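You operate a simulated robot arm through the tools that you are given. There is no shell and no other tool.

Carry out the task below with a simulated two-armed robot. There is one attempt and no reset: what you move stays moved.

Task
Pick up the jar labelled "59" from the top of the mill bench with one hand, pass it to the other hand and put it on the left front of the steel table. Set down upright: jar.
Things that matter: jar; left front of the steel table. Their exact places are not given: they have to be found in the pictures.

It is judged by the outcome, as a careful person would: the job done as asked, and still so three seconds after it is handed in. It fails if anything else is knocked over, pushed out of place, dropped, spilled or broken.

Robot
Two 7-joint arms with two-finger parallel grippers on one trunk, on a base that moves. Base frame: it is fixed to the floor where the robot stands at the start and does not move with it; the origin is under the middle of the robot, x ahead of it, y to its left, z up. Readings come in m, degrees, newtons and seconds.
The left shoulder is at the start at [0.02, 0.17, 1.128], the right one opposite. With the tool pointing down near the work surface each hand reaches from about 0.18 to 0.66 m from the robot's upright axis, wherever it stands, measured 20 degrees to its own side. Places, roughly: left front of the steel table (30x20 cm) [0.66, -0.56, 0.7]. Payload 3.8 kg a hand.
The TCP of each hand is the grasp point between the finger pads, 0.03 m short of the fingertips. In the tool frame z runs along the fingers and y along their closing line. The gripper opens to 0.11 m. The fingers are 0.02 m wide and 0.01 m thick; the gripper's body (0.048 by 0.112 m) begins 0.055 m behind the TCP.
Orientation is that of the tool frame in the base frame, as a unit quaternion [w, x, y, z]. With the fingers straight down and closing along the base's y, the tool's x points along the base's -x, its y along +y and its z along -z.

Tools
- The arms move only by the tool step_arm. It takes "left_steps", "right_steps" or both (then of equal length, played together; a hand with none holds still); each is a list of rows, each a list of 7 numbers: the shift along the tool's x, y, z in m, then the turn, a rotation vector about the tool's x, y, z in degrees, then the opening, from 0 (shut) to 1 (fully open). In form: [[tx, ty, tz, rx, ry, rz, grip], ...]. A call has 1 to 20 rows; each row is the pose to reach, as a shift and turn from the pose commanded when the call began, along the tool's axes at that moment. A row lasts 0.2 s, in which the tool goes at most 0.05 m and 8.6 degrees; a call with a longer step from one row to the next is refused whole, and so is a gripper value outside its range. A pose out of reach is approached as far as the arm can. The call stops where the force on the tool passes 40 N (or 10 N more than at its start, if that is more) or the arm is blocked; 0.2 s more then pass. The fingers move at their own pace (about 0.072 m/s each) and stop on an object; they squeeze with about 33 N. The grip force told is the motor's: it shows also when the fingers shut on nothing. Time passes only in rows, and 0.2 s behind the last, so rows that repeat a pose let the fingers close. It gives the time, the measured TCP pose, the force on the tool (base axes), the opening and the grip force at its end, in the units of the frame above (readings bear some noise), with the torque about the TCP (base axes, N m) and any sound that the robot's microphone picked up, and new pictures: "views" is both (left out), scene, wrist or none (wrist: the cameras of the hands that moved).
- Cameras (640 x 400 px; columns grow to the right, rows downward): "scene" is now at [0.1017, -0.0312, 1.279]; the picture's right is [-0.36, -0.93, 0.00], its down [-0.53, 0.20, -0.82] and it looks along [0.77, -0.30, -0.57] (base axes); focal length 267 px, centre (320, 200). "left" rides on the left gripper at [0.073, -0.017, -0.103] in its tool frame; the picture's right is [0.23, 0.97, 0.00], its down [-0.76, 0.18, -0.62] and it looks along [-0.61, 0.14, 0.78] (tool axes); focal length 222 px, centre (320, 200). "right" rides on the right gripper at [0.072, 0.017, -0.103] in its tool frame; the picture's right is [-0.23, 0.97, 0.00], its down [-0.76, -0.18, -0.62] and it looks along [-0.61, -0.14, 0.78] (tool axes); focal length 222 px, centre (320, 200).
- lift_body(by): moves the trunk up (or, below 0, down) by that many m; the arms and the scene camera ride with it, the base frame stays. It gives what a move gives, with no picture.
- steer(legs): drives the robot by 1 to 6 legs, each [ahead, turn to the left] in m and degrees, along the robot's own axes; the way and the turn of a leg run together, so that a leg with both is an arc; at most 1.5 m and 180 degrees a leg. The arms and the cameras ride along, it lands a little off, and it stops where it bumps. It gives what a move gives, and a new picture of the scene camera.
- turn_head(pan, tilt): turns the head with the scene camera to pan (to the left, within 80 degrees either way) and tilt (down, from -29 to 69), counted from straight ahead of the robot. It gives what a move gives, and a new picture of the scene camera.
- pixel_to_xyz(camera, pixels): for up to 12 pixels [column, row] of the newest picture of that camera ("zoom" is the newest enlarged one), the place [x, y, z] in the base frame of the surface seen there, good to about 0.003 m. No time passes.
- close_up(camera, box): a new picture of the part [left, top, right, bottom] of that camera's present view, enlarged. No time passes.
- finish_job(): hands the job in; it is judged then, once.

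Unless the task says otherwise, let go and move clear before handing in.

The tools are called after "Request:" as name(argument=value, ...) on one line, values as JSON. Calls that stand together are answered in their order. step_arm: Moves the arms, as the interface text tells. Its arguments: {"type":"object","properties":{"left_steps":{"type":"array"},"right_steps":{"type":"array"},"views":{"type":"string","enum":["both","scene","wrist","none"]}},"required":[]} The other tools are called the same way: lift_body (by) moves the trunk up or down; steer (legs) drives the base; turn_head (pan, tilt) turns the head that bears the scene camera; pixel_to_xyz (camera, pixels) gives the place of the surface under pixels of a picture; close_up (camera, box) takes an enlarged picture of a part of a camera's view; finish_job () hands the job in.

At the start:

```text
clock: 0.0
left_position: [0.4211, -0.0077, 1.0353]
left_ee_rot: [-0.001, -0.001, 1.0, 0.0]
left_contact_force: [0.1, 0.0, -0.2]
left_ft_torque: [0.03, 0.02, 0.0]
left_opening: 0.1102
left_grasp_force: 0.1
right_position: [0.3933, -0.3723, 1.0917]
right_ee_rot: [0.0, 0.0, 1.0, 0.0]
right_contact_force: [0.0, 0.8, 0.4]
right_ft_torque: [-0.02, 0.0, -0.02]
right_opening: 0.11
right_grasp_force: 0.1
trunk travel left (down, up): [-0.225, 0.345]
robot x, y, heading: [0.0036, 0.0026, 0.1]
head pan, tilt (commanded): [-21.1, 34.7]
```

scene: 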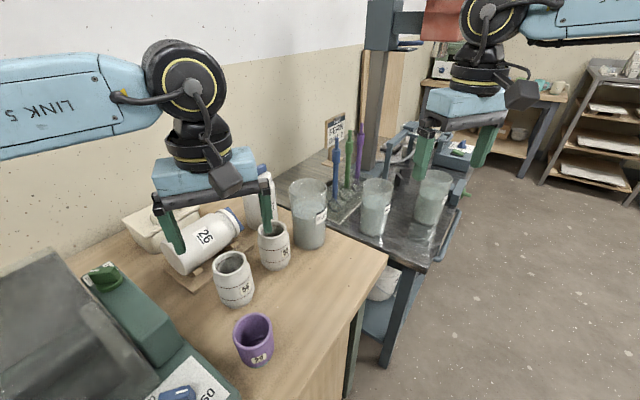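
right: 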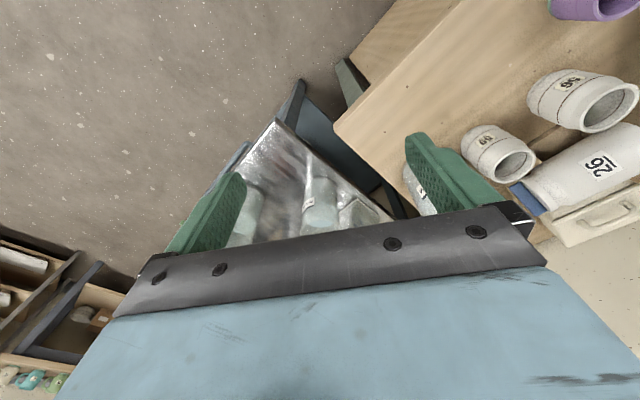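
left: 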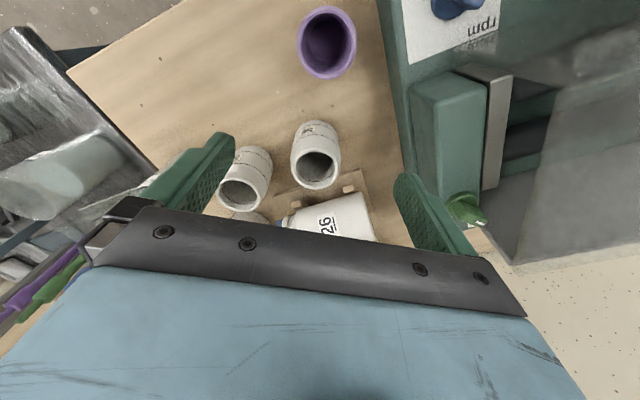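

The scene shows two white jars at about (233,279) and (273,246), a purple jar at (254,340) and other vessels. I need to read their labels, so I'll take close-ups first.

Request:
close_up(camera="scene", box=[180, 160, 340, 380])

Request:
close_up(camera="left", box=[200, 0, 400, 250])

Request:
close_up(camera="right", box=[400, 0, 640, 250])

```text
1.82 times, centred on (260, 270) of scene
```

zoom: 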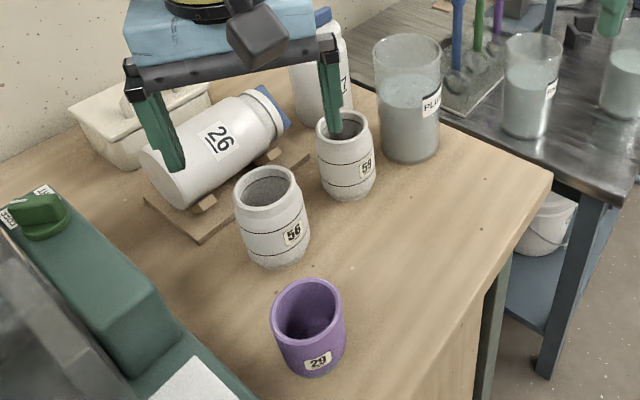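

```text
1.60 times, centred on (300, 125) of left
```

zoom: 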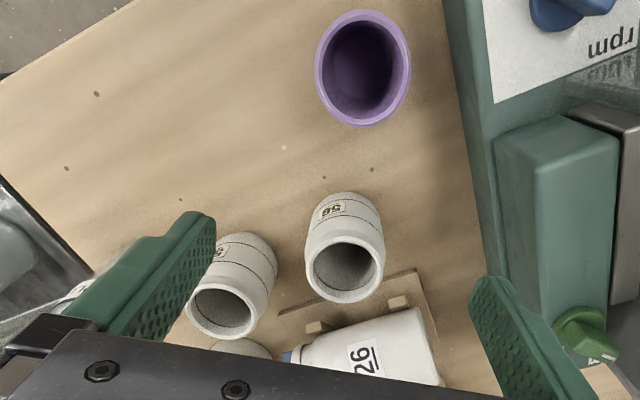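

```text
1.60 times, centred on (520, 125) of right
```

zoom: 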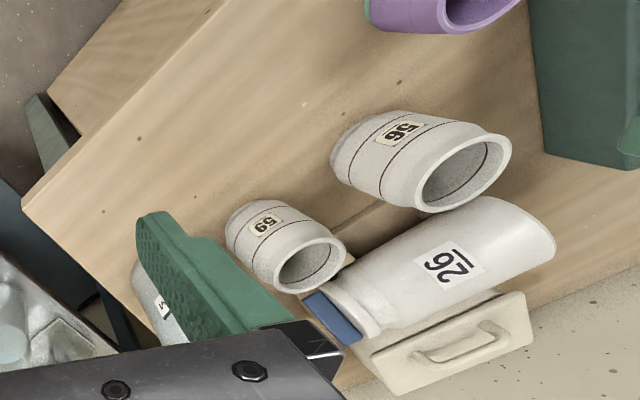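

Jar "59" is the white one at scene (273,246), between jar 56, the reclining bottle 26 and the tall beaker. I'll measure it and its neighbours.

Request:
pixel_to_xyz(camera="scene", pixels=[[275, 272], [279, 268], [287, 238], [275, 225], [282, 252], [261, 255], [234, 306], [231, 262], [310, 246], [311, 190], [300, 290], [254, 362]])

Request:
close_up(camera="scene", box=[230, 190, 350, 290])

```text
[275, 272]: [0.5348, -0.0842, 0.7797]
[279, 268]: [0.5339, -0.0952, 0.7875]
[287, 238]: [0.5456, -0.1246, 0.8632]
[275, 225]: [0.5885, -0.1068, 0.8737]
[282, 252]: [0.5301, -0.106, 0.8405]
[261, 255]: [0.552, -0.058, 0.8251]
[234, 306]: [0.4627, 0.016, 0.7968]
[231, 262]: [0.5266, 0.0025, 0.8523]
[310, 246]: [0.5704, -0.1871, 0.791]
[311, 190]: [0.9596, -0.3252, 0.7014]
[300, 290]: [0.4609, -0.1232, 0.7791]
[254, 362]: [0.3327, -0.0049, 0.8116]
```

```text
4.00 times, centred on (290, 240) of scene
```

zoom: 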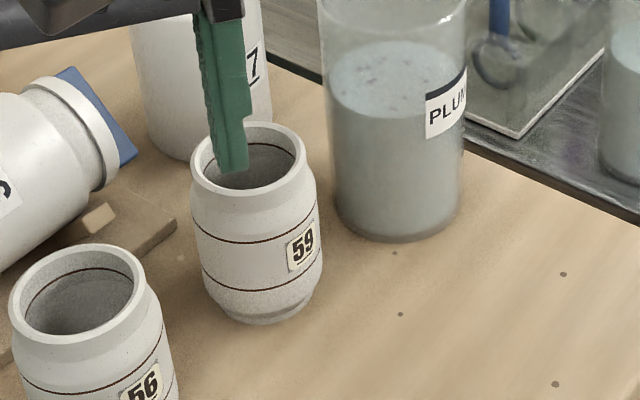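

Bench top is about z = 0.779. I'll measure jar 59's rim and body more precisely in the enlarged picture, together with the beaker and bottle edges.

Request:
pixel_to_xyz(camera="zoom", pixels=[[243, 190], [195, 165], [303, 165], [270, 125], [256, 240], [198, 250], [318, 240], [260, 320], [255, 160], [340, 215], [395, 240], [170, 157]])

Request:
pixel_to_xyz(camera="left", pixels=[[247, 193], [238, 210], [263, 188], [250, 178], [220, 190], [320, 170], [318, 186], [240, 160], [320, 225], [345, 240], [290, 222]])

```text
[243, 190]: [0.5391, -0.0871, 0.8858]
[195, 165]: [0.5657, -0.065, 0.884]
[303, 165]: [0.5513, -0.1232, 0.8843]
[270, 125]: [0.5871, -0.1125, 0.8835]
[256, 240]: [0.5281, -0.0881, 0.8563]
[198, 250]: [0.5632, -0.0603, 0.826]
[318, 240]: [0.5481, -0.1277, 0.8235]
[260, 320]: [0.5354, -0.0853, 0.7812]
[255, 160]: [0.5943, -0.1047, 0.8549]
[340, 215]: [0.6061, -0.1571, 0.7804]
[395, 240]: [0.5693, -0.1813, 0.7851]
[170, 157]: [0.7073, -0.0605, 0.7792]
```

```text
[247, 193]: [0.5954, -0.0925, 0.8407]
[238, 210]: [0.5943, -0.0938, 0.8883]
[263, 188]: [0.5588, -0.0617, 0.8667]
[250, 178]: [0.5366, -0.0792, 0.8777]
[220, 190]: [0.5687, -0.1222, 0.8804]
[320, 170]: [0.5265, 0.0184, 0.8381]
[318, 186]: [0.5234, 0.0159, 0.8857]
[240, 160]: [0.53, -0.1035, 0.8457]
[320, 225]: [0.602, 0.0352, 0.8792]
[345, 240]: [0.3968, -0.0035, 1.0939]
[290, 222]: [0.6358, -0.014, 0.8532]
```

Jar 59 has its axis near (0.566, -0.094), its rim at z ≈ 0.886 and a body about 0.075 m wide. Next I'll look at the steel table around scene (404,221), turning the head that way.

Request:
turn_head(pan=-45, tilt=35)

```text
clock: 0.9
left_position: [0.4224, -0.0091, 1.0359]
left_ee_rot: [-0.001, -0.002, 1.0, 0.0]
left_contact_force: [-0.7, 0.1, -0.6]
left_ft_torque: [-0.01, 0.03, 0.02]
left_opening: 0.1099
left_grasp_force: 0.1
right_position: [0.3934, -0.3723, 1.093]
right_ee_rot: [-0.001, 0.0, 1.0, 0.0]
right_contact_force: [-0.7, 0.7, -0.1]
right_ft_torque: [-0.01, 0.0, -0.01]
right_opening: 0.1101
right_grasp_force: 0.1
trunk travel left (down, up): [-0.225, 0.345]
robot x, y, heading: [-0.0004, 0.0027, -0.2]
head pan, tilt (commanded): [-45.0, 35.0]
```

scene: 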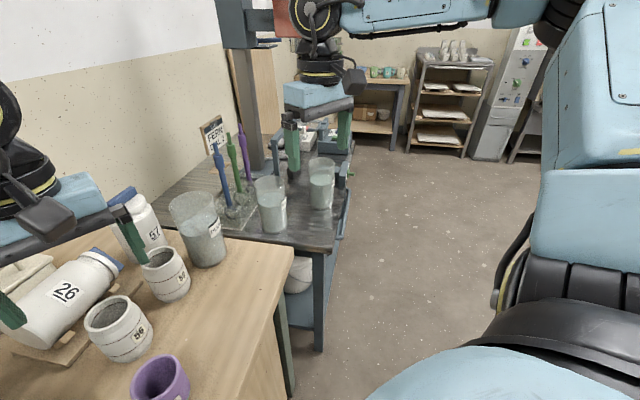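

Request:
close_up(camera="scene", box=[160, 100, 380, 260])

Request:
pixel_to_xyz(camera="scene", pixels=[[273, 230], [270, 185], [321, 207], [321, 165], [320, 250], [300, 225], [250, 238], [330, 215], [347, 180], [285, 238], [245, 225], [298, 235]])

```text
2.50 times, centred on (270, 180) of scene
```

zoom: 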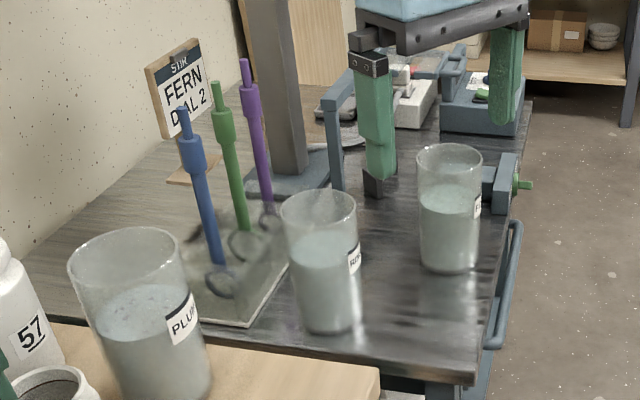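

```text
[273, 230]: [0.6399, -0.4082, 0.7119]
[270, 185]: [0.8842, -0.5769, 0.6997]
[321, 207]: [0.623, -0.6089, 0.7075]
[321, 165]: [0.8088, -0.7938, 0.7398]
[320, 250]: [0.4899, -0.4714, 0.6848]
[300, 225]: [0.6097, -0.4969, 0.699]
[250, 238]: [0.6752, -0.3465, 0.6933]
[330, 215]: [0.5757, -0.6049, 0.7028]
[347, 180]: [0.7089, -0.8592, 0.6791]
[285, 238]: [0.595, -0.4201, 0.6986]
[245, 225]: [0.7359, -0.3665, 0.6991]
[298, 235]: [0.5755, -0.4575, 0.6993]
```

Table surface is z ≈ 0.699; two labelled beakers stand on it near (0.66,-0.42) and (0.65,-0.63). I'll measure the table edges, beaker sizes and free space in the zoom.

Request:
pixel_to_xyz(camera="zoom", pixels=[[472, 368], [488, 290], [500, 230], [400, 355], [330, 330], [305, 320], [357, 318], [448, 271], [422, 258], [475, 262], [400, 220], [390, 280]])

Request:
pixel_to_xyz(camera="zoom", pixels=[[318, 245], [450, 200], [420, 200], [480, 195], [450, 150], [318, 200], [284, 210], [355, 215], [372, 193], [498, 180], [240, 322], [440, 120]])

```text
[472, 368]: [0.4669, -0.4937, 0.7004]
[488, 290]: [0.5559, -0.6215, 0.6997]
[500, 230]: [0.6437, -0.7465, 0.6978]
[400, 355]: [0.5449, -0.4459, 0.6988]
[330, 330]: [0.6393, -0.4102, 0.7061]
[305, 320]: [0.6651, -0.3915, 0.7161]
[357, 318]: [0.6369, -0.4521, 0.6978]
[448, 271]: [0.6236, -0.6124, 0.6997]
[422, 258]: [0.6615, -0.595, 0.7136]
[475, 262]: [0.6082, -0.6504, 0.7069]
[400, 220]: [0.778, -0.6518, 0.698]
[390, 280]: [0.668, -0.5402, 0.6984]
```

```text
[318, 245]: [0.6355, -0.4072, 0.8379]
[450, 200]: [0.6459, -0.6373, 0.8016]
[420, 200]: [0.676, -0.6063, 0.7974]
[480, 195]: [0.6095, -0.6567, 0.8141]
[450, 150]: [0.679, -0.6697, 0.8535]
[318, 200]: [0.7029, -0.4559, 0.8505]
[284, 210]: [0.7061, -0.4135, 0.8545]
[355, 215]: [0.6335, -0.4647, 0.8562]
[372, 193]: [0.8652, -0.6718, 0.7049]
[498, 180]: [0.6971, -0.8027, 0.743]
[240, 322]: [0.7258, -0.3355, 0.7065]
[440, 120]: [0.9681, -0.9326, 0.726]
```

The table's front edge runs from its corner (0.467,-0.494) along (0.57,-0.82), and free space for the jar lies near (0.60,-0.53), between the two beakers. Next I'll measure the bench's edges and the clutter round the jar, then look at the floor space.

Request:
pixel_to_xyz(camera="scene", pixels=[[292, 257], [283, 275], [270, 300], [255, 335], [240, 370], [230, 392], [121, 264], [150, 245], [206, 262], [190, 200], [160, 365], [196, 262]])

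Request:
turn_head(pan=-35, tilt=65)

```text
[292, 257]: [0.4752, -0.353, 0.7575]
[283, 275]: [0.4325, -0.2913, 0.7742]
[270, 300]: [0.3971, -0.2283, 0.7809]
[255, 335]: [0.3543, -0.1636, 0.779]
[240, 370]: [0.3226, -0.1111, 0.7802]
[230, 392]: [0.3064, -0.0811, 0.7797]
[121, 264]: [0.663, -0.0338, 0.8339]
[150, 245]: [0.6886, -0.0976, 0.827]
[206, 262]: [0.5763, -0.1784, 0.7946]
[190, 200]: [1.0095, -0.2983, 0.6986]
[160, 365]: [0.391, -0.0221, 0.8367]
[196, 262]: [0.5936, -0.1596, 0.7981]
```

```text
clock: 1.8
left_position: [0.4217, -0.0075, 1.0364]
left_ee_rot: [0.0, -0.001, 1.0, 0.0]
left_contact_force: [-0.1, 0.5, -0.1]
left_ft_torque: [0.01, 0.01, 0.01]
left_opening: 0.1101
left_grasp_force: 0.0
right_position: [0.3945, -0.3721, 1.0929]
right_ee_rot: [0.0, 0.0, 1.0, 0.001]
right_contact_force: [-0.2, 0.6, 0.0]
right_ft_torque: [-0.01, -0.02, -0.01]
right_opening: 0.1101
right_grasp_force: 0.0
trunk travel left (down, up): [-0.225, 0.345]
robot x, y, heading: [0.0024, -0.0001, -0.0]
head pan, tilt (commanded): [-35.0, 65.0]
```

scene: 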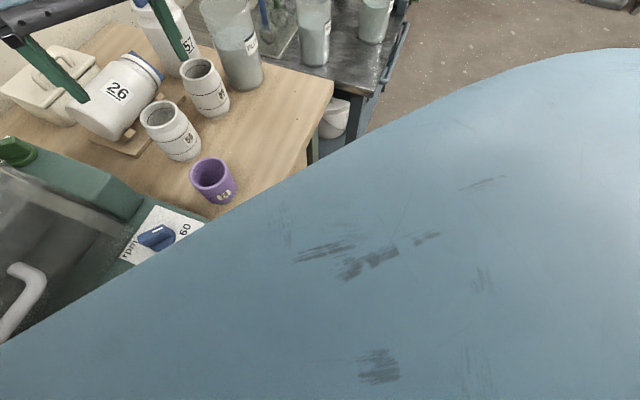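

The bench front edge runs from (0.31,-0.08) to (0.476,-0.353), and the left hand at (0.42,-0.01) hangs over the jars where the right forearm will need to pass. I plan to pick with the right hand from above and receive with the left from the side. First I'll look left to see where the left hand can wait safely.

Request:
turn_head(pan=20, tilt=40)

```text
clock: 3.1
left_position: [0.4223, -0.0095, 1.0365]
left_ee_rot: [0.0, 0.0, 1.0, 0.0]
left_contact_force: [0.8, -0.3, 0.0]
left_ft_torque: [0.01, 0.02, 0.04]
left_opening: 0.1097
left_grasp_force: 0.0
right_position: [0.3932, -0.3726, 1.0925]
right_ee_rot: [0.0, 0.0, 1.0, 0.0]
right_contact_force: [0.4, 0.2, -1.1]
right_ft_torque: [0.03, 0.0, -0.01]
right_opening: 0.1097
right_grasp_force: 0.1
trunk travel left (down, up): [-0.225, 0.345]
robot x, y, heading: [0.0004, 0.0002, -0.1]
head pan, tilt (commanded): [20.0, 40.0]
```

scene: 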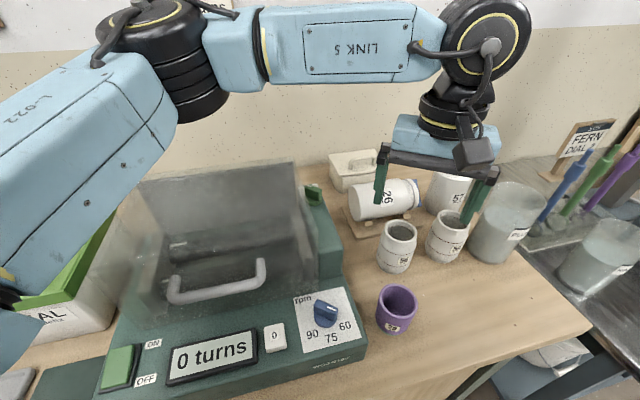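

Request:
pixel_to_xyz(camera="scene", pixels=[[170, 185], [290, 165], [215, 285], [300, 300], [320, 195], [70, 290], [460, 10], [475, 155], [350, 50], [180, 110], [100, 110], [230, 240]])

Request:
close_up(camera="scene", box=[340, 140, 560, 290])

```text
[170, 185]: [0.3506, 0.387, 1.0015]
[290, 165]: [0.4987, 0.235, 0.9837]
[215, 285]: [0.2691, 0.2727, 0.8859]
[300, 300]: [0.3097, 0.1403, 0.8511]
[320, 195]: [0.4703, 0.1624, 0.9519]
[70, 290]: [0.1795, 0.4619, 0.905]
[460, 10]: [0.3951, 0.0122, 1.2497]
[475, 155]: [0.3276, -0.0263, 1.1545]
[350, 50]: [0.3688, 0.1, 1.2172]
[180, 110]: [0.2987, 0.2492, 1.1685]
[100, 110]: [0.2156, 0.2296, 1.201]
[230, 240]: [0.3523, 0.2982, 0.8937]
```

```text
2.67 times, centred on (450, 215) of scene
```

zoom: 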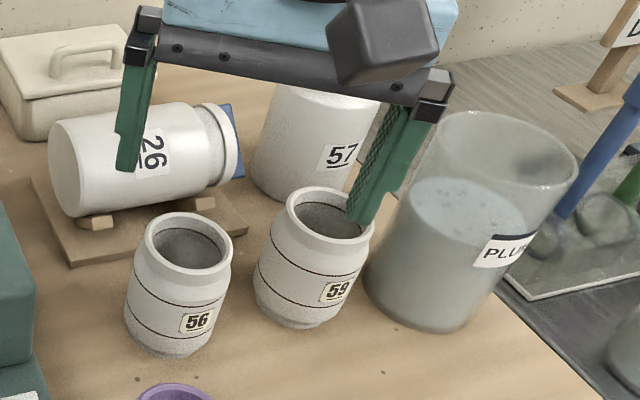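

The mill hood tops out at about z = 1.0, and the left hand's tips at z ≈ 1.006 are partly over jar 59. I'll raise the left hand and draw it back to about (0.30, 0.18, 1.13) to clear the view and the space.

Request:
step_arm(left_steps=[[0.01, 0.01, -0.04, 0, 0, 0, 1], [0.04, 0.04, -0.06, 0, 0, 0, 1], [0.06, 0.08, -0.08, 0, 0, 0, 1], [0.08, 0.12, -0.09, 0, 0, 0, 1], [0.1, 0.16, -0.1, 0, 0, 0, 1], [0.12, 0.19, -0.1, 0, 0, 0, 1]], views="scene")

Request:
turn_head(pan=-10, tilt=45)

```text
clock: 4.5
left_position: [0.3025, 0.1817, 1.138]
left_ee_rot: [0.0, -0.002, 1.0, 0.0]
left_contact_force: [0.7, 0.2, 0.0]
left_ft_torque: [-0.04, 0.02, 0.03]
left_opening: 0.1101
left_grasp_force: 0.1
right_position: [0.3932, -0.3714, 1.0929]
right_ee_rot: [0.0, 0.001, 1.0, -0.001]
right_contact_force: [0.4, -0.2, -0.3]
right_ft_torque: [-0.02, -0.01, 0.0]
right_opening: 0.1099
right_grasp_force: 0.1
trunk travel left (down, up): [-0.225, 0.345]
robot x, y, heading: [-0.0016, 0.0023, -0.0]
head pan, tilt (commanded): [20.0, 40.0]
```

scene: 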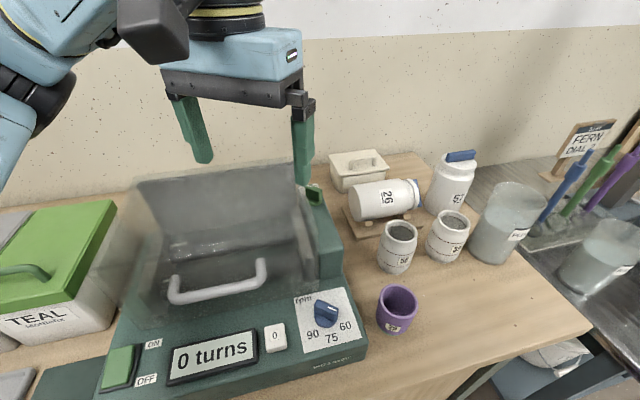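

```text
clock: 5.4
left_position: [0.304, 0.1818, 1.1386]
left_ee_rot: [0.0, -0.002, 1.0, 0.0]
left_contact_force: [-0.2, -0.6, 0.4]
left_ft_torque: [-0.01, 0.01, -0.03]
left_opening: 0.1097
left_grasp_force: 0.0
right_position: [0.3931, -0.3726, 1.0928]
right_ee_rot: [-0.001, 0.0, 1.0, 0.0]
right_contact_force: [0.4, -0.7, -1.0]
right_ft_torque: [-0.01, -0.01, 0.0]
right_opening: 0.1099
right_grasp_force: 0.1
trunk travel left (down, up): [-0.225, 0.345]
robot x, y, heading: [-0.0001, 0.0002, 0.1]
head pan, tilt (commanded): [-10.0, 45.0]
```

scene: 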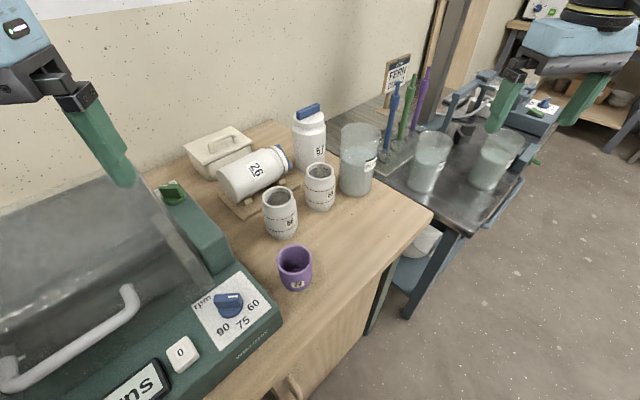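

The view of jar 59 at scene (320,186) is now clear. I'll enlarge it and measure rim, body and neighbours exactly.

Request:
close_up(camera="scene", box=[250, 100, 394, 250])

```text
2.67 times, centred on (322, 175) of scene
```

zoom: 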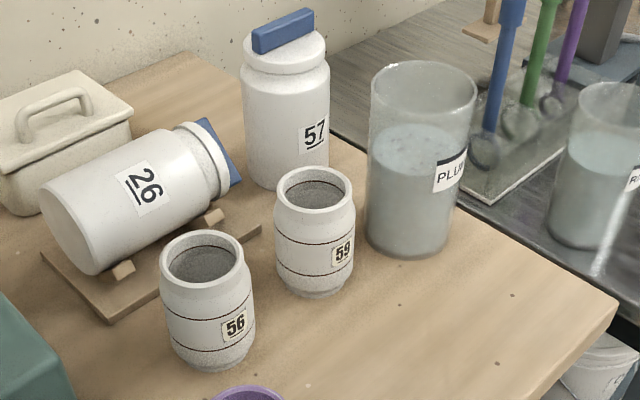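

Request:
pixel_to_xyz(camera="zoom", pixels=[[314, 206], [314, 170], [277, 188], [351, 186], [316, 240], [278, 240], [353, 230], [317, 292], [313, 190], [320, 270], [282, 265], [350, 262]])

Request:
pixel_to_xyz(camera="zoom", pixels=[[238, 180], [222, 195], [325, 180], [280, 185], [367, 240], [400, 255], [372, 80], [420, 100], [472, 95], [200, 230], [250, 240], [255, 232]])

```text
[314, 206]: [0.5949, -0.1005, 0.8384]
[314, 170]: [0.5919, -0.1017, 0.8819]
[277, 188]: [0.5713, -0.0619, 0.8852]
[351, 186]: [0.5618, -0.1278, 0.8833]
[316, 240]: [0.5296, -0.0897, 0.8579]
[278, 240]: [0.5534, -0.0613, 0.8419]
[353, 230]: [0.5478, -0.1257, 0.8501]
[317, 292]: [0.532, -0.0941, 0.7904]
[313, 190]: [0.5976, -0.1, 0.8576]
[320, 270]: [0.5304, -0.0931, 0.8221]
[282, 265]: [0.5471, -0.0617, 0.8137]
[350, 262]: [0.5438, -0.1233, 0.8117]
```

```text
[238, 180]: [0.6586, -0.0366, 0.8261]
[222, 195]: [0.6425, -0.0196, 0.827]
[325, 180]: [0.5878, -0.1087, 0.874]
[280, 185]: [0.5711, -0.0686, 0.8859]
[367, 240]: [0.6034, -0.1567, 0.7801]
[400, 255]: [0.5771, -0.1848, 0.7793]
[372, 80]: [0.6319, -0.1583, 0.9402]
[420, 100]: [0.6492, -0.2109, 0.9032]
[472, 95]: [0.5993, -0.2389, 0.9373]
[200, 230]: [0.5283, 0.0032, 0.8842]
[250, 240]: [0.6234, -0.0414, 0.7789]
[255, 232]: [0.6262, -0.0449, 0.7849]
```

Jar 59's axis is at (0.5665,-0.095), rim z 0.885, body radius 0.037; the PLU beaker (rim z 0.94) is 0.115 m away. I'll carry the right hand over the jar at z ≈ 1.09, yawed 35° so the fingers close in the free gaps.

Request:
step_arm(right_steps=[[-0.0217, 0.0347, 0, 0, 0, 5, 1], [-0.0434, 0.0693, 0, 0, 0, 10, 1], [-0.065, 0.104, 0, 0, 0, 15, 1], [-0.0867, 0.1387, 0, 0, 0, 20, 1], [-0.1084, 0.1733, 0, 0, 0, 25, 1], [-0.13, 0.208, 0, 0, 0, 30, 1], [-0.152, 0.243, 0, 0, 0, 35, 1], [-0.1735, 0.2775, 0, 0, 0, 35, 1], [-0.1735, 0.2775, 0, 0, 0, 35, 1]], views="both")

```text
clock: 7.4
left_position: [0.3041, 0.1809, 1.1373]
left_ee_rot: [0.0, -0.002, 1.0, 0.0]
left_contact_force: [1.0, -0.4, 0.3]
left_ft_torque: [-0.03, 0.03, 0.0]
left_opening: 0.11
left_grasp_force: 0.0
right_position: [0.4885, -0.1753, 1.0797]
right_ee_rot: [-0.001, 0.301, 0.954, 0.0]
right_contact_force: [0.0, 0.5, 0.0]
right_ft_torque: [0.02, 0.01, -0.06]
right_opening: 0.11
right_grasp_force: 0.1
right hand out of reach, approached as far as the arm can: row 6, 7, 8, 9
trunk travel left (down, up): [-0.225, 0.345]
robot x, y, heading: [0.0021, 0.0024, 0.2]
head pan, tilt (commanded): [-10.0, 45.0]
```

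scene: 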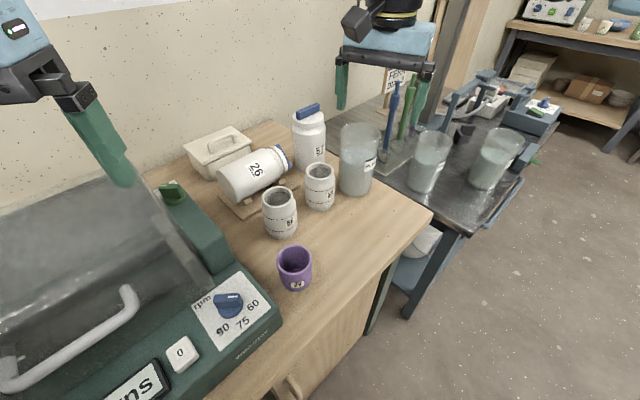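
right: 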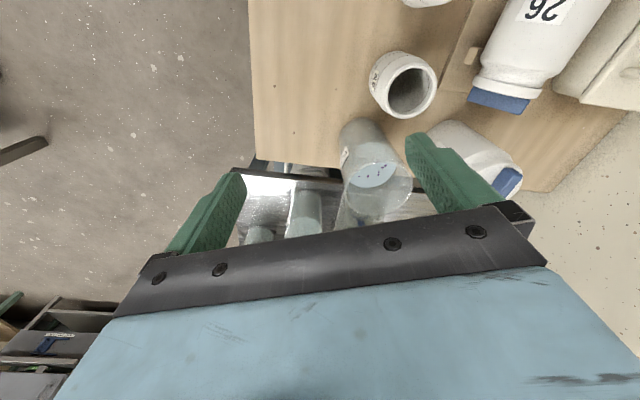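

The right hand stalled at (0.4885,-0.1753,1.08): out of reach at that height, because the wrist sits above the shoulder. I'll raise the trunk 0.12 m so the arm works lower relative to its shoulder, where it reaches farther.

Request:
lift_body(by=0.12)

Request:
step_arm(right_steps=[[0, 0, 0.03, 0, 0, 0, 1], [0, 0, 0.06, 0, 0, 0, 1], [0, 0, 0.09, 0, 0, 0, 1], [0, 0, 0.12, 0, 0, 0, 1], [0, 0, 0.15, 0, 0, 0, 1], [0, 0, 0.15, 0, 0, 0, 1]], views="none")

```text
clock: 8.9
left_position: [0.3036, 0.181, 1.2568]
left_ee_rot: [0.0, -0.001, 1.0, 0.001]
left_contact_force: [0.3, 0.5, -0.3]
left_ft_torque: [0.0, 0.02, 0.02]
left_opening: 0.1105
left_grasp_force: 0.1
right_position: [0.4883, -0.1752, 1.1982]
right_ee_rot: [0.0, 0.3, 0.954, 0.0]
right_contact_force: [0.1, 0.0, 0.1]
right_ft_torque: [-0.04, 0.02, -0.02]
right_opening: 0.1101
right_grasp_force: 0.1
trunk travel left (down, up): [-0.345, 0.225]
robot x, y, heading: [-0.0033, -0.0006, -0.2]
head pan, tilt (commanded): [-10.0, 45.0]
```

```text
clock: 10.3
left_position: [0.304, 0.1805, 1.258]
left_ee_rot: [0.0, -0.001, 1.0, -0.001]
left_contact_force: [-0.2, 0.1, -0.2]
left_ft_torque: [0.0, 0.03, 0.01]
left_opening: 0.1101
left_grasp_force: 0.0
right_position: [0.4777, -0.1885, 1.0546]
right_ee_rot: [0.0, 0.301, 0.954, 0.002]
right_contact_force: [-0.9, 0.2, 0.5]
right_ft_torque: [0.02, 0.0, -0.02]
right_opening: 0.1102
right_grasp_force: 0.1
right hand out of reach, approached as far as the arm can: row 3, 4, 5, 6
trunk travel left (down, up): [-0.345, 0.225]
robot x, y, heading: [-0.0015, 0.0002, -0.2]
head pan, tilt (commanded): [-10.0, 45.0]
```

The yawed right hand reaches even less (rows 3–6 stalled at (0.478,-0.189,1.055)), so the yaw may be what limits it. I'll undo the yaw on the spot and test how far the arm then extends, keeping high.

Request:
step_arm(right_steps=[[0, 0, 0, 0, 0, -7, 1], [0, 0, 0, 0, 0, -14, 1], [0, 0, 0, 0, 0, -21, 1], [0, 0, 0, 0, 0, -28, 1], [0, 0, 0, 0, 0, -35, 1], [0, 0, 0, 0, 0, -35, 1]], views="scene")

```text
clock: 11.7
left_position: [0.3038, 0.1815, 1.2578]
left_ee_rot: [0.0, 0.0, 1.0, 0.0]
left_contact_force: [0.7, -0.2, 0.6]
left_ft_torque: [0.01, 0.01, -0.01]
left_opening: 0.1101
left_grasp_force: 0.1
right_position: [0.4758, -0.1865, 1.0563]
right_ee_rot: [0.0, -0.001, 1.0, 0.0]
right_contact_force: [0.2, -0.4, 0.2]
right_ft_torque: [0.01, 0.02, 0.0]
right_opening: 0.11
right_grasp_force: 0.0
trunk travel left (down, up): [-0.345, 0.225]
robot x, y, heading: [-0.0013, 0.0003, -0.1]
head pan, tilt (commanded): [-10.0, 45.0]
```

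scene: 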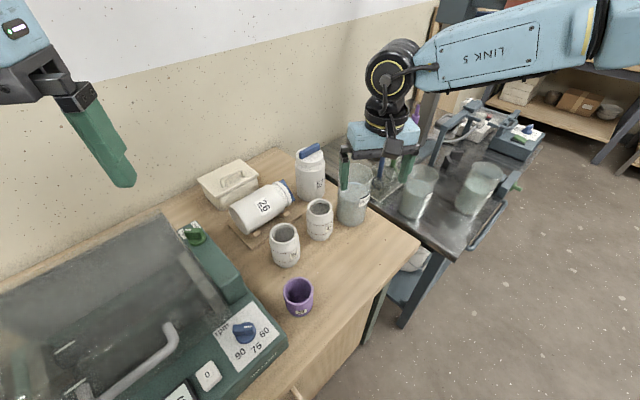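

Yaw is back to 0 at (0.476,-0.187,1.056) with no stall. I'll now try extending to the jar's axis without yaw.

Request:
step_arm(right_steps=[[-0.023, 0.023, 0, 0, 0, 0, 1], [-0.046, 0.046, 0.005, 0, 0, 0, 1], [-0.068, 0.069, 0.01, 0, 0, 0, 1], [-0.0907, 0.0915, 0.016, 0, 0, 0, 1], [-0.0907, 0.0915, 0.016, 0, 0, 0, 1]], views="wrist")

```text
clock: 12.9
left_position: [0.304, 0.1806, 1.2573]
left_ee_rot: [0.0, -0.001, 1.0, 0.0]
left_contact_force: [0.9, -1.4, -0.1]
left_ft_torque: [-0.02, 0.0, -0.01]
left_opening: 0.1098
left_grasp_force: 0.1
right_position: [0.483, -0.1832, 1.0764]
right_ee_rot: [0.002, 0.0, 1.0, 0.001]
right_contact_force: [-0.8, 0.1, 0.0]
right_ft_torque: [-0.01, 0.02, 0.0]
right_opening: 0.1099
right_grasp_force: 0.1
right hand out of reach, approached as far as the arm can: row 1, 2, 3, 4, 5
trunk travel left (down, up): [-0.345, 0.225]
robot x, y, heading: [0.0033, 0.0037, -0.1]
head pan, tilt (commanded): [-10.0, 45.0]
```

right: 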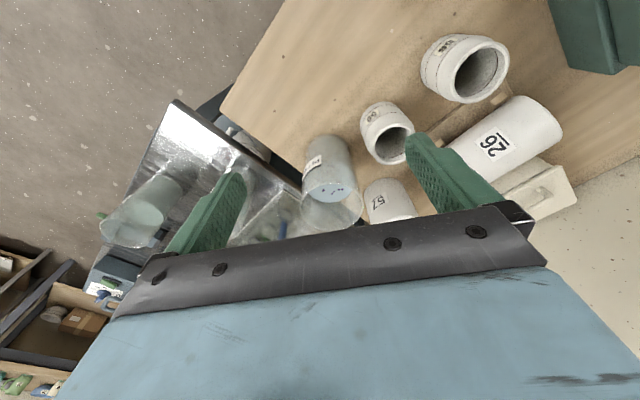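

The arm stalled again near (0.483,-0.183), so yaw isn't the cause. I'll look at the right arm itself to understand its posture.

Request:
turn_head(pan=-50, tilt=5)

```text
clock: 14.0
left_position: [0.303, 0.182, 1.2576]
left_ee_rot: [0.0, -0.001, 1.0, 0.0]
left_contact_force: [0.0, 0.7, 0.0]
left_ft_torque: [0.0, -0.02, -0.02]
left_opening: 0.11
left_grasp_force: 0.1
right_position: [0.4829, -0.1845, 1.0767]
right_ee_rot: [0.001, 0.001, 1.0, 0.001]
right_contact_force: [-0.8, -1.2, -0.3]
right_ft_torque: [-0.01, -0.02, 0.03]
right_opening: 0.1098
right_grasp_force: 0.0
trunk travel left (down, up): [-0.345, 0.225]
robot x, y, heading: [0.0008, -0.0003, -0.1]
head pan, tilt (commanded): [-50.0, 5.0]
```

scene: 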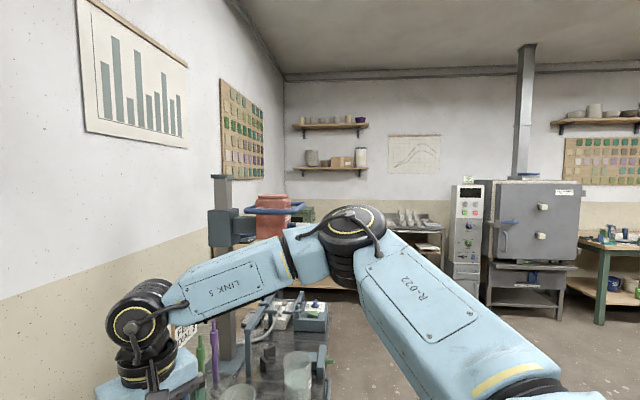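

Request:
pixel_to_xyz(camera="scene", pixels=[[142, 310], [355, 225], [360, 265], [490, 370], [225, 285], [430, 290], [300, 255], [130, 375]])

```text
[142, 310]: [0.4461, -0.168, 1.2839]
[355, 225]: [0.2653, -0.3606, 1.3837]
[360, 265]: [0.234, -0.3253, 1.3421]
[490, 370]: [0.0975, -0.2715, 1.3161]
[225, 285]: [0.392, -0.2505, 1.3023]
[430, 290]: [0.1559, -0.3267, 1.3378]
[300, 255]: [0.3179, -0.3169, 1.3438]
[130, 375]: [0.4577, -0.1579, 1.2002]
```

The elbow stands well out to the right; the jar is simply awkward for the right arm from here. Better: standing at about (0.16,-0.29) facing the same way, jar 59 lies about 25° left (good for the left hand) and the table spot about 28° right (good for the right). I'll tuck the right hand in first.

Request:
step_arm(right_steps=[[0.02, -0.02, -0.014, 0, 0, 0, 1], [0.04, -0.04, -0.028, 0, 0, 0, 1], [0.06, -0.06, -0.042, 0, 0, 0, 1], [0.08, -0.08, -0.056, 0, 0, 0, 1], [0.1, -0.1, -0.07, 0, 0, 0, 1]], views="none")

Request:
turn_head(pan=-30, tilt=45)

```text
clock: 15.2
left_position: [0.302, 0.1805, 1.2582]
left_ee_rot: [0.001, -0.001, 1.0, 0.0]
left_contact_force: [-0.3, 0.0, 0.2]
left_ft_torque: [-0.02, -0.04, 0.03]
left_opening: 0.1098
left_grasp_force: 0.1
right_position: [0.3805, -0.2927, 1.1507]
right_ee_rot: [0.001, 0.0, 1.0, 0.001]
right_contact_force: [0.0, -0.7, 0.0]
right_ft_torque: [-0.01, -0.02, 0.01]
right_opening: 0.11
right_grasp_force: 0.2
trunk travel left (down, up): [-0.345, 0.225]
robot x, y, heading: [0.0001, 0.0024, 0.1]
head pan, tilt (commanded): [-50.0, 5.0]
```

```text
clock: 16.3
left_position: [0.3044, 0.1827, 1.2574]
left_ee_rot: [0.0, -0.001, 1.0, 0.0]
left_contact_force: [0.2, 0.3, 0.2]
left_ft_torque: [0.01, 0.04, 0.01]
left_opening: 0.1098
left_grasp_force: 0.0
right_position: [0.3814, -0.291, 1.1493]
right_ee_rot: [0.0, 0.001, 1.0, -0.001]
right_contact_force: [0.1, 0.3, 0.5]
right_ft_torque: [0.02, 0.01, 0.0]
right_opening: 0.11
right_grasp_force: 0.0
trunk travel left (down, up): [-0.345, 0.225]
robot x, y, heading: [0.0033, 0.0002, 0.1]
head pan, tilt (commanded): [-30.0, 45.0]
```

scene: 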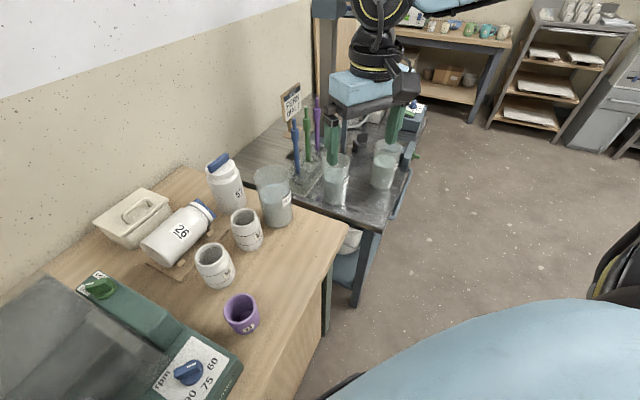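

The floor to the right front is free. I'll back off slightly, turn right, drive along the bench, and turn back to the same heading.

Request:
steer(legs=[[-0.08, 0], [0, -60], [0.33, 0], [0, 60]])

```text
clock: 24.4
left_position: [0.3875, -0.0989, 1.2571]
left_ee_rot: [0.0, -0.006, 1.0, 0.0]
left_contact_force: [0.2, 0.9, -0.3]
left_ft_torque: [-0.01, -0.02, -0.02]
left_opening: 0.1098
left_grasp_force: 0.1
right_position: [0.4716, -0.5708, 1.1494]
right_ee_rot: [0.0, -0.007, 1.0, 0.0]
right_contact_force: [-0.1, 0.2, -0.5]
right_ft_torque: [0.0, -0.02, 0.0]
right_opening: 0.1101
right_grasp_force: 0.1
trunk travel left (down, up): [-0.345, 0.225]
robot x, y, heading: [0.0842, -0.2838, 0.6]
head pan, tilt (commanded): [-30.0, 45.0]
```

scene: 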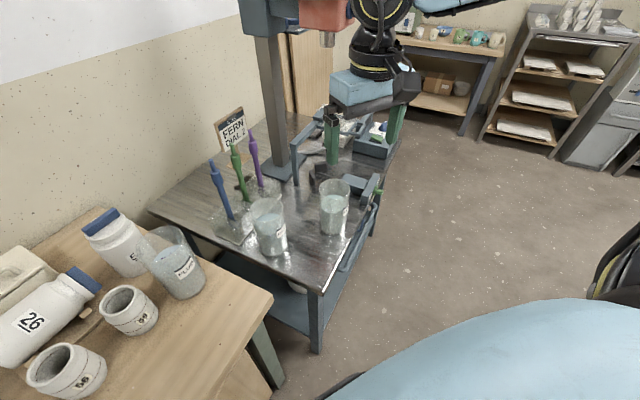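

The drive landed at (0.084,-0.284), heading 0.6°, with everything undisturbed. I'll go ahead 0.06 m to bring both the jar and the table spot into comfortable reach, then look at the pick area.

Request:
steer(legs=[[0.06, 0]])

Request:
turn_head(pan=15, tilt=50)

```text
clock: 25.4
left_position: [0.4265, -0.097, 1.2583]
left_ee_rot: [0.001, -0.008, 1.0, 0.0]
left_contact_force: [-0.6, -0.9, 1.3]
left_ft_torque: [0.0, 0.03, 0.01]
left_opening: 0.1097
left_grasp_force: 0.0
right_position: [0.513, -0.5699, 1.1496]
right_ee_rot: [0.0, -0.006, 1.0, 0.001]
right_contact_force: [-0.6, 0.2, -0.7]
right_ft_torque: [-0.04, 0.01, -0.02]
right_opening: 0.1098
right_grasp_force: 0.1
trunk travel left (down, up): [-0.345, 0.225]
robot x, y, heading: [0.1231, -0.2966, 1.1]
head pan, tilt (commanded): [-30.0, 45.0]
```

scene: 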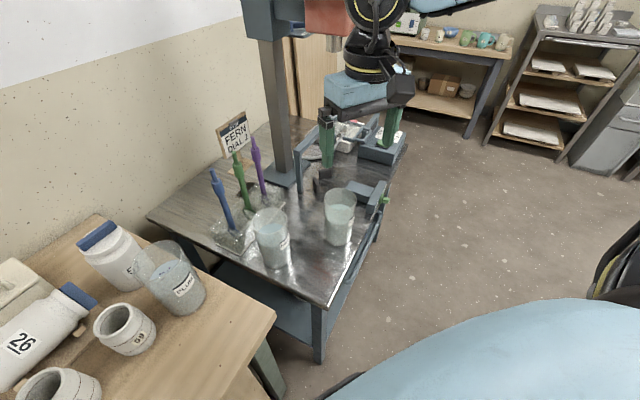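

```text
clock: 26.5
left_position: [0.4265, -0.0979, 1.2577]
left_ee_rot: [0.0, -0.007, 1.0, 0.0]
left_contact_force: [0.5, 0.6, -0.3]
left_ft_torque: [-0.03, 0.0, 0.0]
left_opening: 0.1099
left_grasp_force: 0.0
right_position: [0.5113, -0.5703, 1.1508]
right_ee_rot: [0.0, -0.006, 1.0, 0.0]
right_contact_force: [-0.8, -0.1, 0.0]
right_ft_torque: [0.04, -0.02, 0.02]
right_opening: 0.11
right_grasp_force: 0.0
trunk travel left (down, up): [-0.345, 0.225]
robot x, y, heading: [0.1223, -0.2956, 1.2]
head pan, tilt (commanded): [15.0, 50.0]
```

scene: 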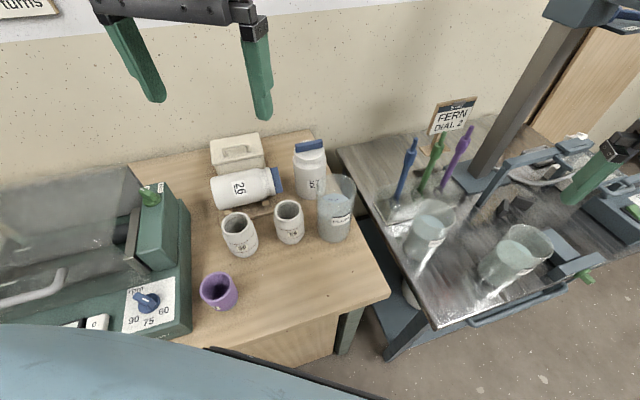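

The robot now stands at (0.122,-0.296), heading 1.2°, with the jars at scene (240,234) and (289,222). I'll re-measure jar 59 from this nearer viewpoint.

Request:
close_up(camera="scene", box=[210, 140, 370, 270])

```text
3.08 times, centred on (290, 205) of scene
```

zoom: 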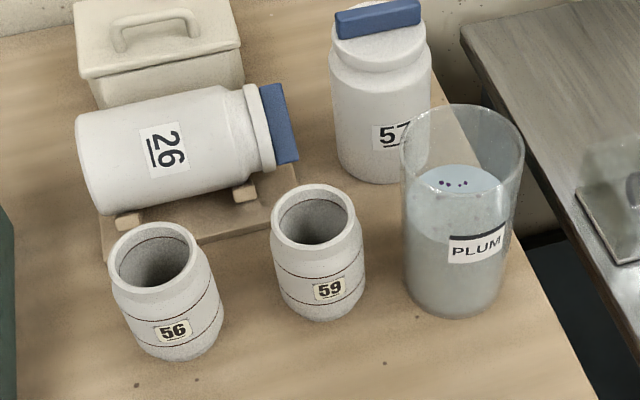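

Request:
pixel_to_xyz(camera="zoom", pixels=[[312, 247], [312, 187], [273, 216], [351, 212], [316, 270], [278, 270], [361, 262], [318, 318], [315, 225], [405, 290], [450, 317], [290, 160]])

Request:
pixel_to_xyz(camera="zoom", pixels=[[405, 130], [465, 180], [520, 140], [460, 105], [380, 180], [260, 165], [380, 10], [210, 280], [205, 265], [195, 245], [285, 185], [240, 120]])

```text
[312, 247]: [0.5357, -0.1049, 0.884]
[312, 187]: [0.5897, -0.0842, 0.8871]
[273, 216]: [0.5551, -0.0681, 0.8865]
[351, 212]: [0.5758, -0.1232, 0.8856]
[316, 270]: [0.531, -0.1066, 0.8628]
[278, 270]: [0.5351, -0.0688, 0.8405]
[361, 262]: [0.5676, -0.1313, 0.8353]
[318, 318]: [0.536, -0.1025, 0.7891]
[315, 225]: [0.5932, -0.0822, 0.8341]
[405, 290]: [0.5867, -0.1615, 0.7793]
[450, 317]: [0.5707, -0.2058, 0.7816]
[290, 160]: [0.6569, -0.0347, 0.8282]
```

```text
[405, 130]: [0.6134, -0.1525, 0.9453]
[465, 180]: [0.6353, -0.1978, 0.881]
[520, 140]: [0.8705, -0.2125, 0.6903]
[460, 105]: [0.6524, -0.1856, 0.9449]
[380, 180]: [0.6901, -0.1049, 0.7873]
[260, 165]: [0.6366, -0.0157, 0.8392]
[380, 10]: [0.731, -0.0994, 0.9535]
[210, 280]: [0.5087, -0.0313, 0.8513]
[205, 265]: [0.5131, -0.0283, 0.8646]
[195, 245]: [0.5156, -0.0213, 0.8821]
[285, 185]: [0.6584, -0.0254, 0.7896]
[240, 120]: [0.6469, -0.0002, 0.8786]
```

Jar 59's axis is confirmed at (0.5655,-0.095), rim z 0.886. I'll bring the left hand over it to z = 1.03, yawed 31° so the fingers close along the gap between jar 56 and the PLUM beaker.

Request:
step_arm(left_steps=[[-0.02, 0, 0.032, 0, 0, 5, 1], [-0.04, 0, 0.064, 0, 0, 10, 1], [-0.06, 0, 0.096, 0, 0, 15, 1], [-0.08, 0.0005, 0.128, 0, 0, 20, 1], [-0.1, 0.0005, 0.16, 0, 0, 25, 1], [-0.12, 0.0005, 0.192, 0, 0, 30, 1], [-0.139, 0.0006, 0.226, 0, 0, 31, 1], [-0.139, 0.0006, 0.226, 0, 0, 31, 1]], views="both")

```text
clock: 28.3
left_position: [0.5704, -0.0966, 1.0312]
left_ee_rot: [-0.001, 0.261, 0.965, 0.0]
left_contact_force: [-0.8, 0.5, -0.9]
left_ft_torque: [-0.01, -0.05, 0.0]
left_opening: 0.1099
left_grasp_force: 0.0
right_position: [0.5107, -0.5695, 1.15]
right_ee_rot: [0.002, -0.006, 1.0, 0.001]
right_contact_force: [-0.8, -0.3, -0.1]
right_ft_torque: [0.01, 0.02, 0.02]
right_opening: 0.1101
right_grasp_force: 0.0
trunk travel left (down, up): [-0.345, 0.225]
robot x, y, heading: [0.1255, -0.2967, 1.3]
head pan, tilt (commanded): [15.0, 50.0]
```

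scene: 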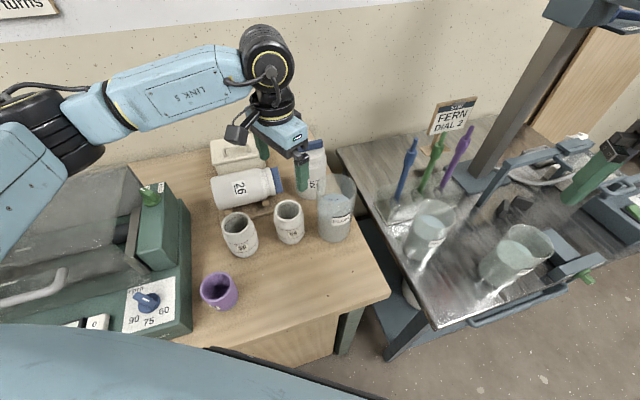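
left: 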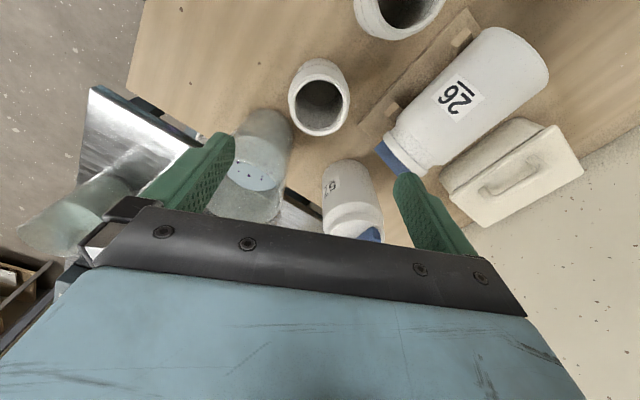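

The left hand reached (0.570,-0.097,1.031), and jar 59's mouth sits at about (319,105) in its camera, about under the TCP. I'll verify the alignment with the wrist camera before descending.

Request:
close_up(camera="left", box=[260, 40, 400, 150])

```text
3.64 times, centred on (330, 95) of left
```

zoom: 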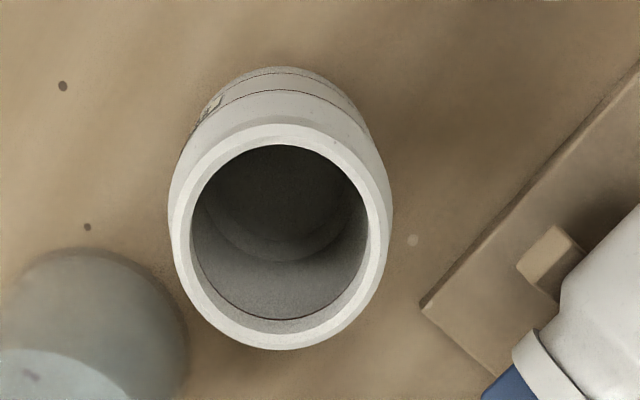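

Request:
pixel_to_xyz(camera="zoom", pixels=[[280, 136], [280, 334], [182, 235], [378, 235], [190, 170], [370, 170], [205, 300], [355, 300], [172, 200], [391, 215], [110, 275], [275, 100]])

```text
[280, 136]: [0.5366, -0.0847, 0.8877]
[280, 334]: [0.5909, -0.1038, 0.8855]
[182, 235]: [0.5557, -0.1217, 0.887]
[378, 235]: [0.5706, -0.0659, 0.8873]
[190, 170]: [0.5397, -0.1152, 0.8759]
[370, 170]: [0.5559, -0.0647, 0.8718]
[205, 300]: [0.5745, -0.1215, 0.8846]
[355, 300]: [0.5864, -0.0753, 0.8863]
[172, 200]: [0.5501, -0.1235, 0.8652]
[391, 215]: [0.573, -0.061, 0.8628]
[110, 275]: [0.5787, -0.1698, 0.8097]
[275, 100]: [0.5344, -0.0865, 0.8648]
```

The wrist camera puts the jar's axis at (0.5635,-0.094), about 6 mm toward the hand's +x side of the TCP. I'll correct that and descend to TCP z ≈ 0.869, which is 18 mm below the rim.

Request:
step_arm(left_steps=[[0.0065, -0.001, 0, 0, 0, 0, 1], [0.0065, -0.001, 0.03, 0, 0, 0, 1], [0.0065, -0.001, 0.06, 0, 0, 0, 1], [0.0065, -0.001, 0.09, 0, 0, 0, 1], [0.0065, -0.001, 0.115, 0, 0, 0, 1], [0.0065, -0.001, 0.135, 0, 0, 0, 1], [0.0065, -0.001, 0.15, 0, 0, 0, 1], [0.0065, -0.001, 0.162, 0, 0, 0, 1], [0.0065, -0.001, 0.162, 0, 0, 0, 1]], views="both")

```text
clock: 30.3
left_position: [0.5585, -0.0922, 0.8689]
left_ee_rot: [-0.001, 0.26, 0.966, -0.001]
left_contact_force: [0.7, -0.7, 0.5]
left_ft_torque: [0.0, 0.0, -0.04]
left_opening: 0.1101
left_grasp_force: 0.0
right_position: [0.5108, -0.5703, 1.1503]
right_ee_rot: [0.0, -0.006, 1.0, 0.002]
right_contact_force: [-0.1, 0.0, 0.4]
right_ft_torque: [-0.01, 0.02, -0.03]
right_opening: 0.1102
right_grasp_force: 0.0
trunk travel left (down, up): [-0.345, 0.225]
robot x, y, heading: [0.125, -0.2963, 1.2]
head pan, tilt (commanded): [15.0, 50.0]
```

scene: 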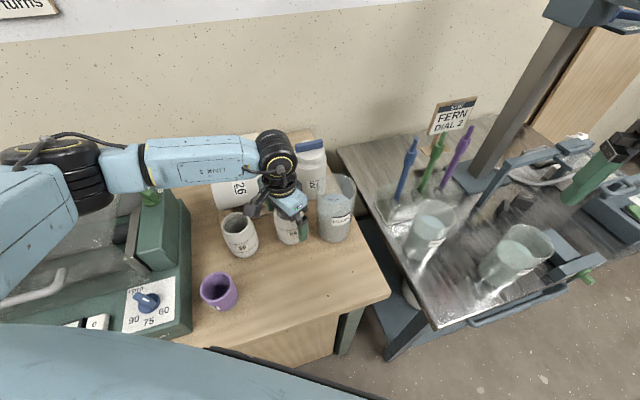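
left: 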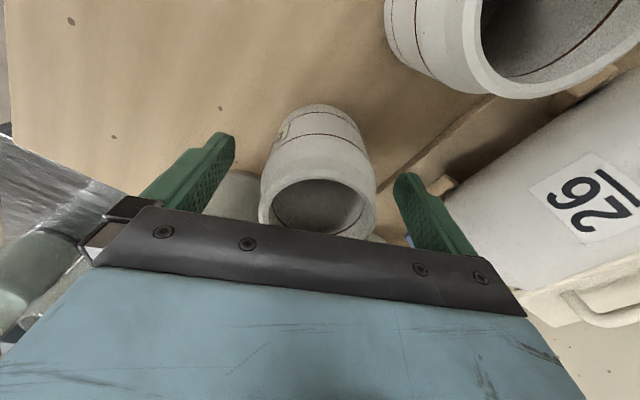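

The hand is down at z = 0.869 with no contact; the jar's mouth sits centred between the fingers at about (318,205). I'll check closely before closing.

Request:
close_up(camera="left", box=[220, 80, 420, 250])

Request:
close_up(camera="scene", box=[220, 120, 380, 270])

```text
2.35 times, centred on (320, 165) of left
```

zoom: 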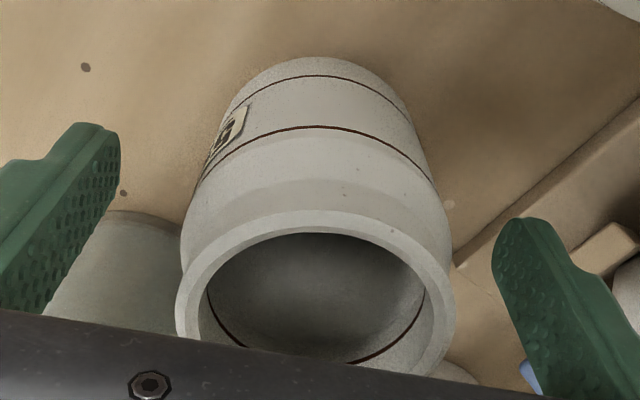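

```text
2.67 times, centred on (300, 195) of scene
```

zoom: 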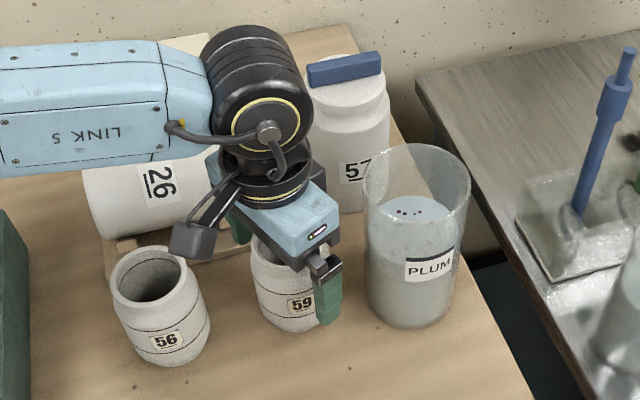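

The jar is centred between the fingers to within about 3 mm, and the fingers are clear of jar 56 and the beaker. I'll close the left gripper in place.

Request:
step_arm(left_steps=[[0, 0, 0, 0, 0, 0, 0.5], [0, 0, 0, 0, 0, 0, 0], [0, 0, 0, 0, 0, 0, 0], [0, 0, 0, 0, 0, 0, 0], [0, 0, 0, 0, 0, 0, 0]], views="wrist")

```text
clock: 31.5
left_position: [0.5575, -0.0924, 0.8696]
left_ee_rot: [0.001, 0.26, 0.965, -0.001]
left_contact_force: [-1.3, 0.5, -0.6]
left_ft_torque: [-0.02, 0.11, -0.03]
left_opening: 0.0712
left_grasp_force: 33.5
right_position: [0.511, -0.5694, 1.1504]
right_ee_rot: [0.0, -0.006, 1.0, 0.0]
right_contact_force: [-0.2, -0.2, -0.9]
right_ft_torque: [-0.04, 0.01, 0.03]
right_opening: 0.1099
right_grasp_force: 0.1
trunk travel left (down, up): [-0.345, 0.225]
robot x, y, heading: [0.1293, -0.2939, 1.1]
head pan, tilt (commanded): [15.0, 50.0]
```

left: 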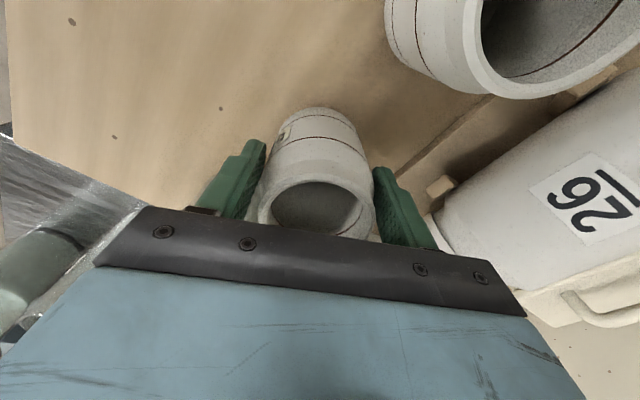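

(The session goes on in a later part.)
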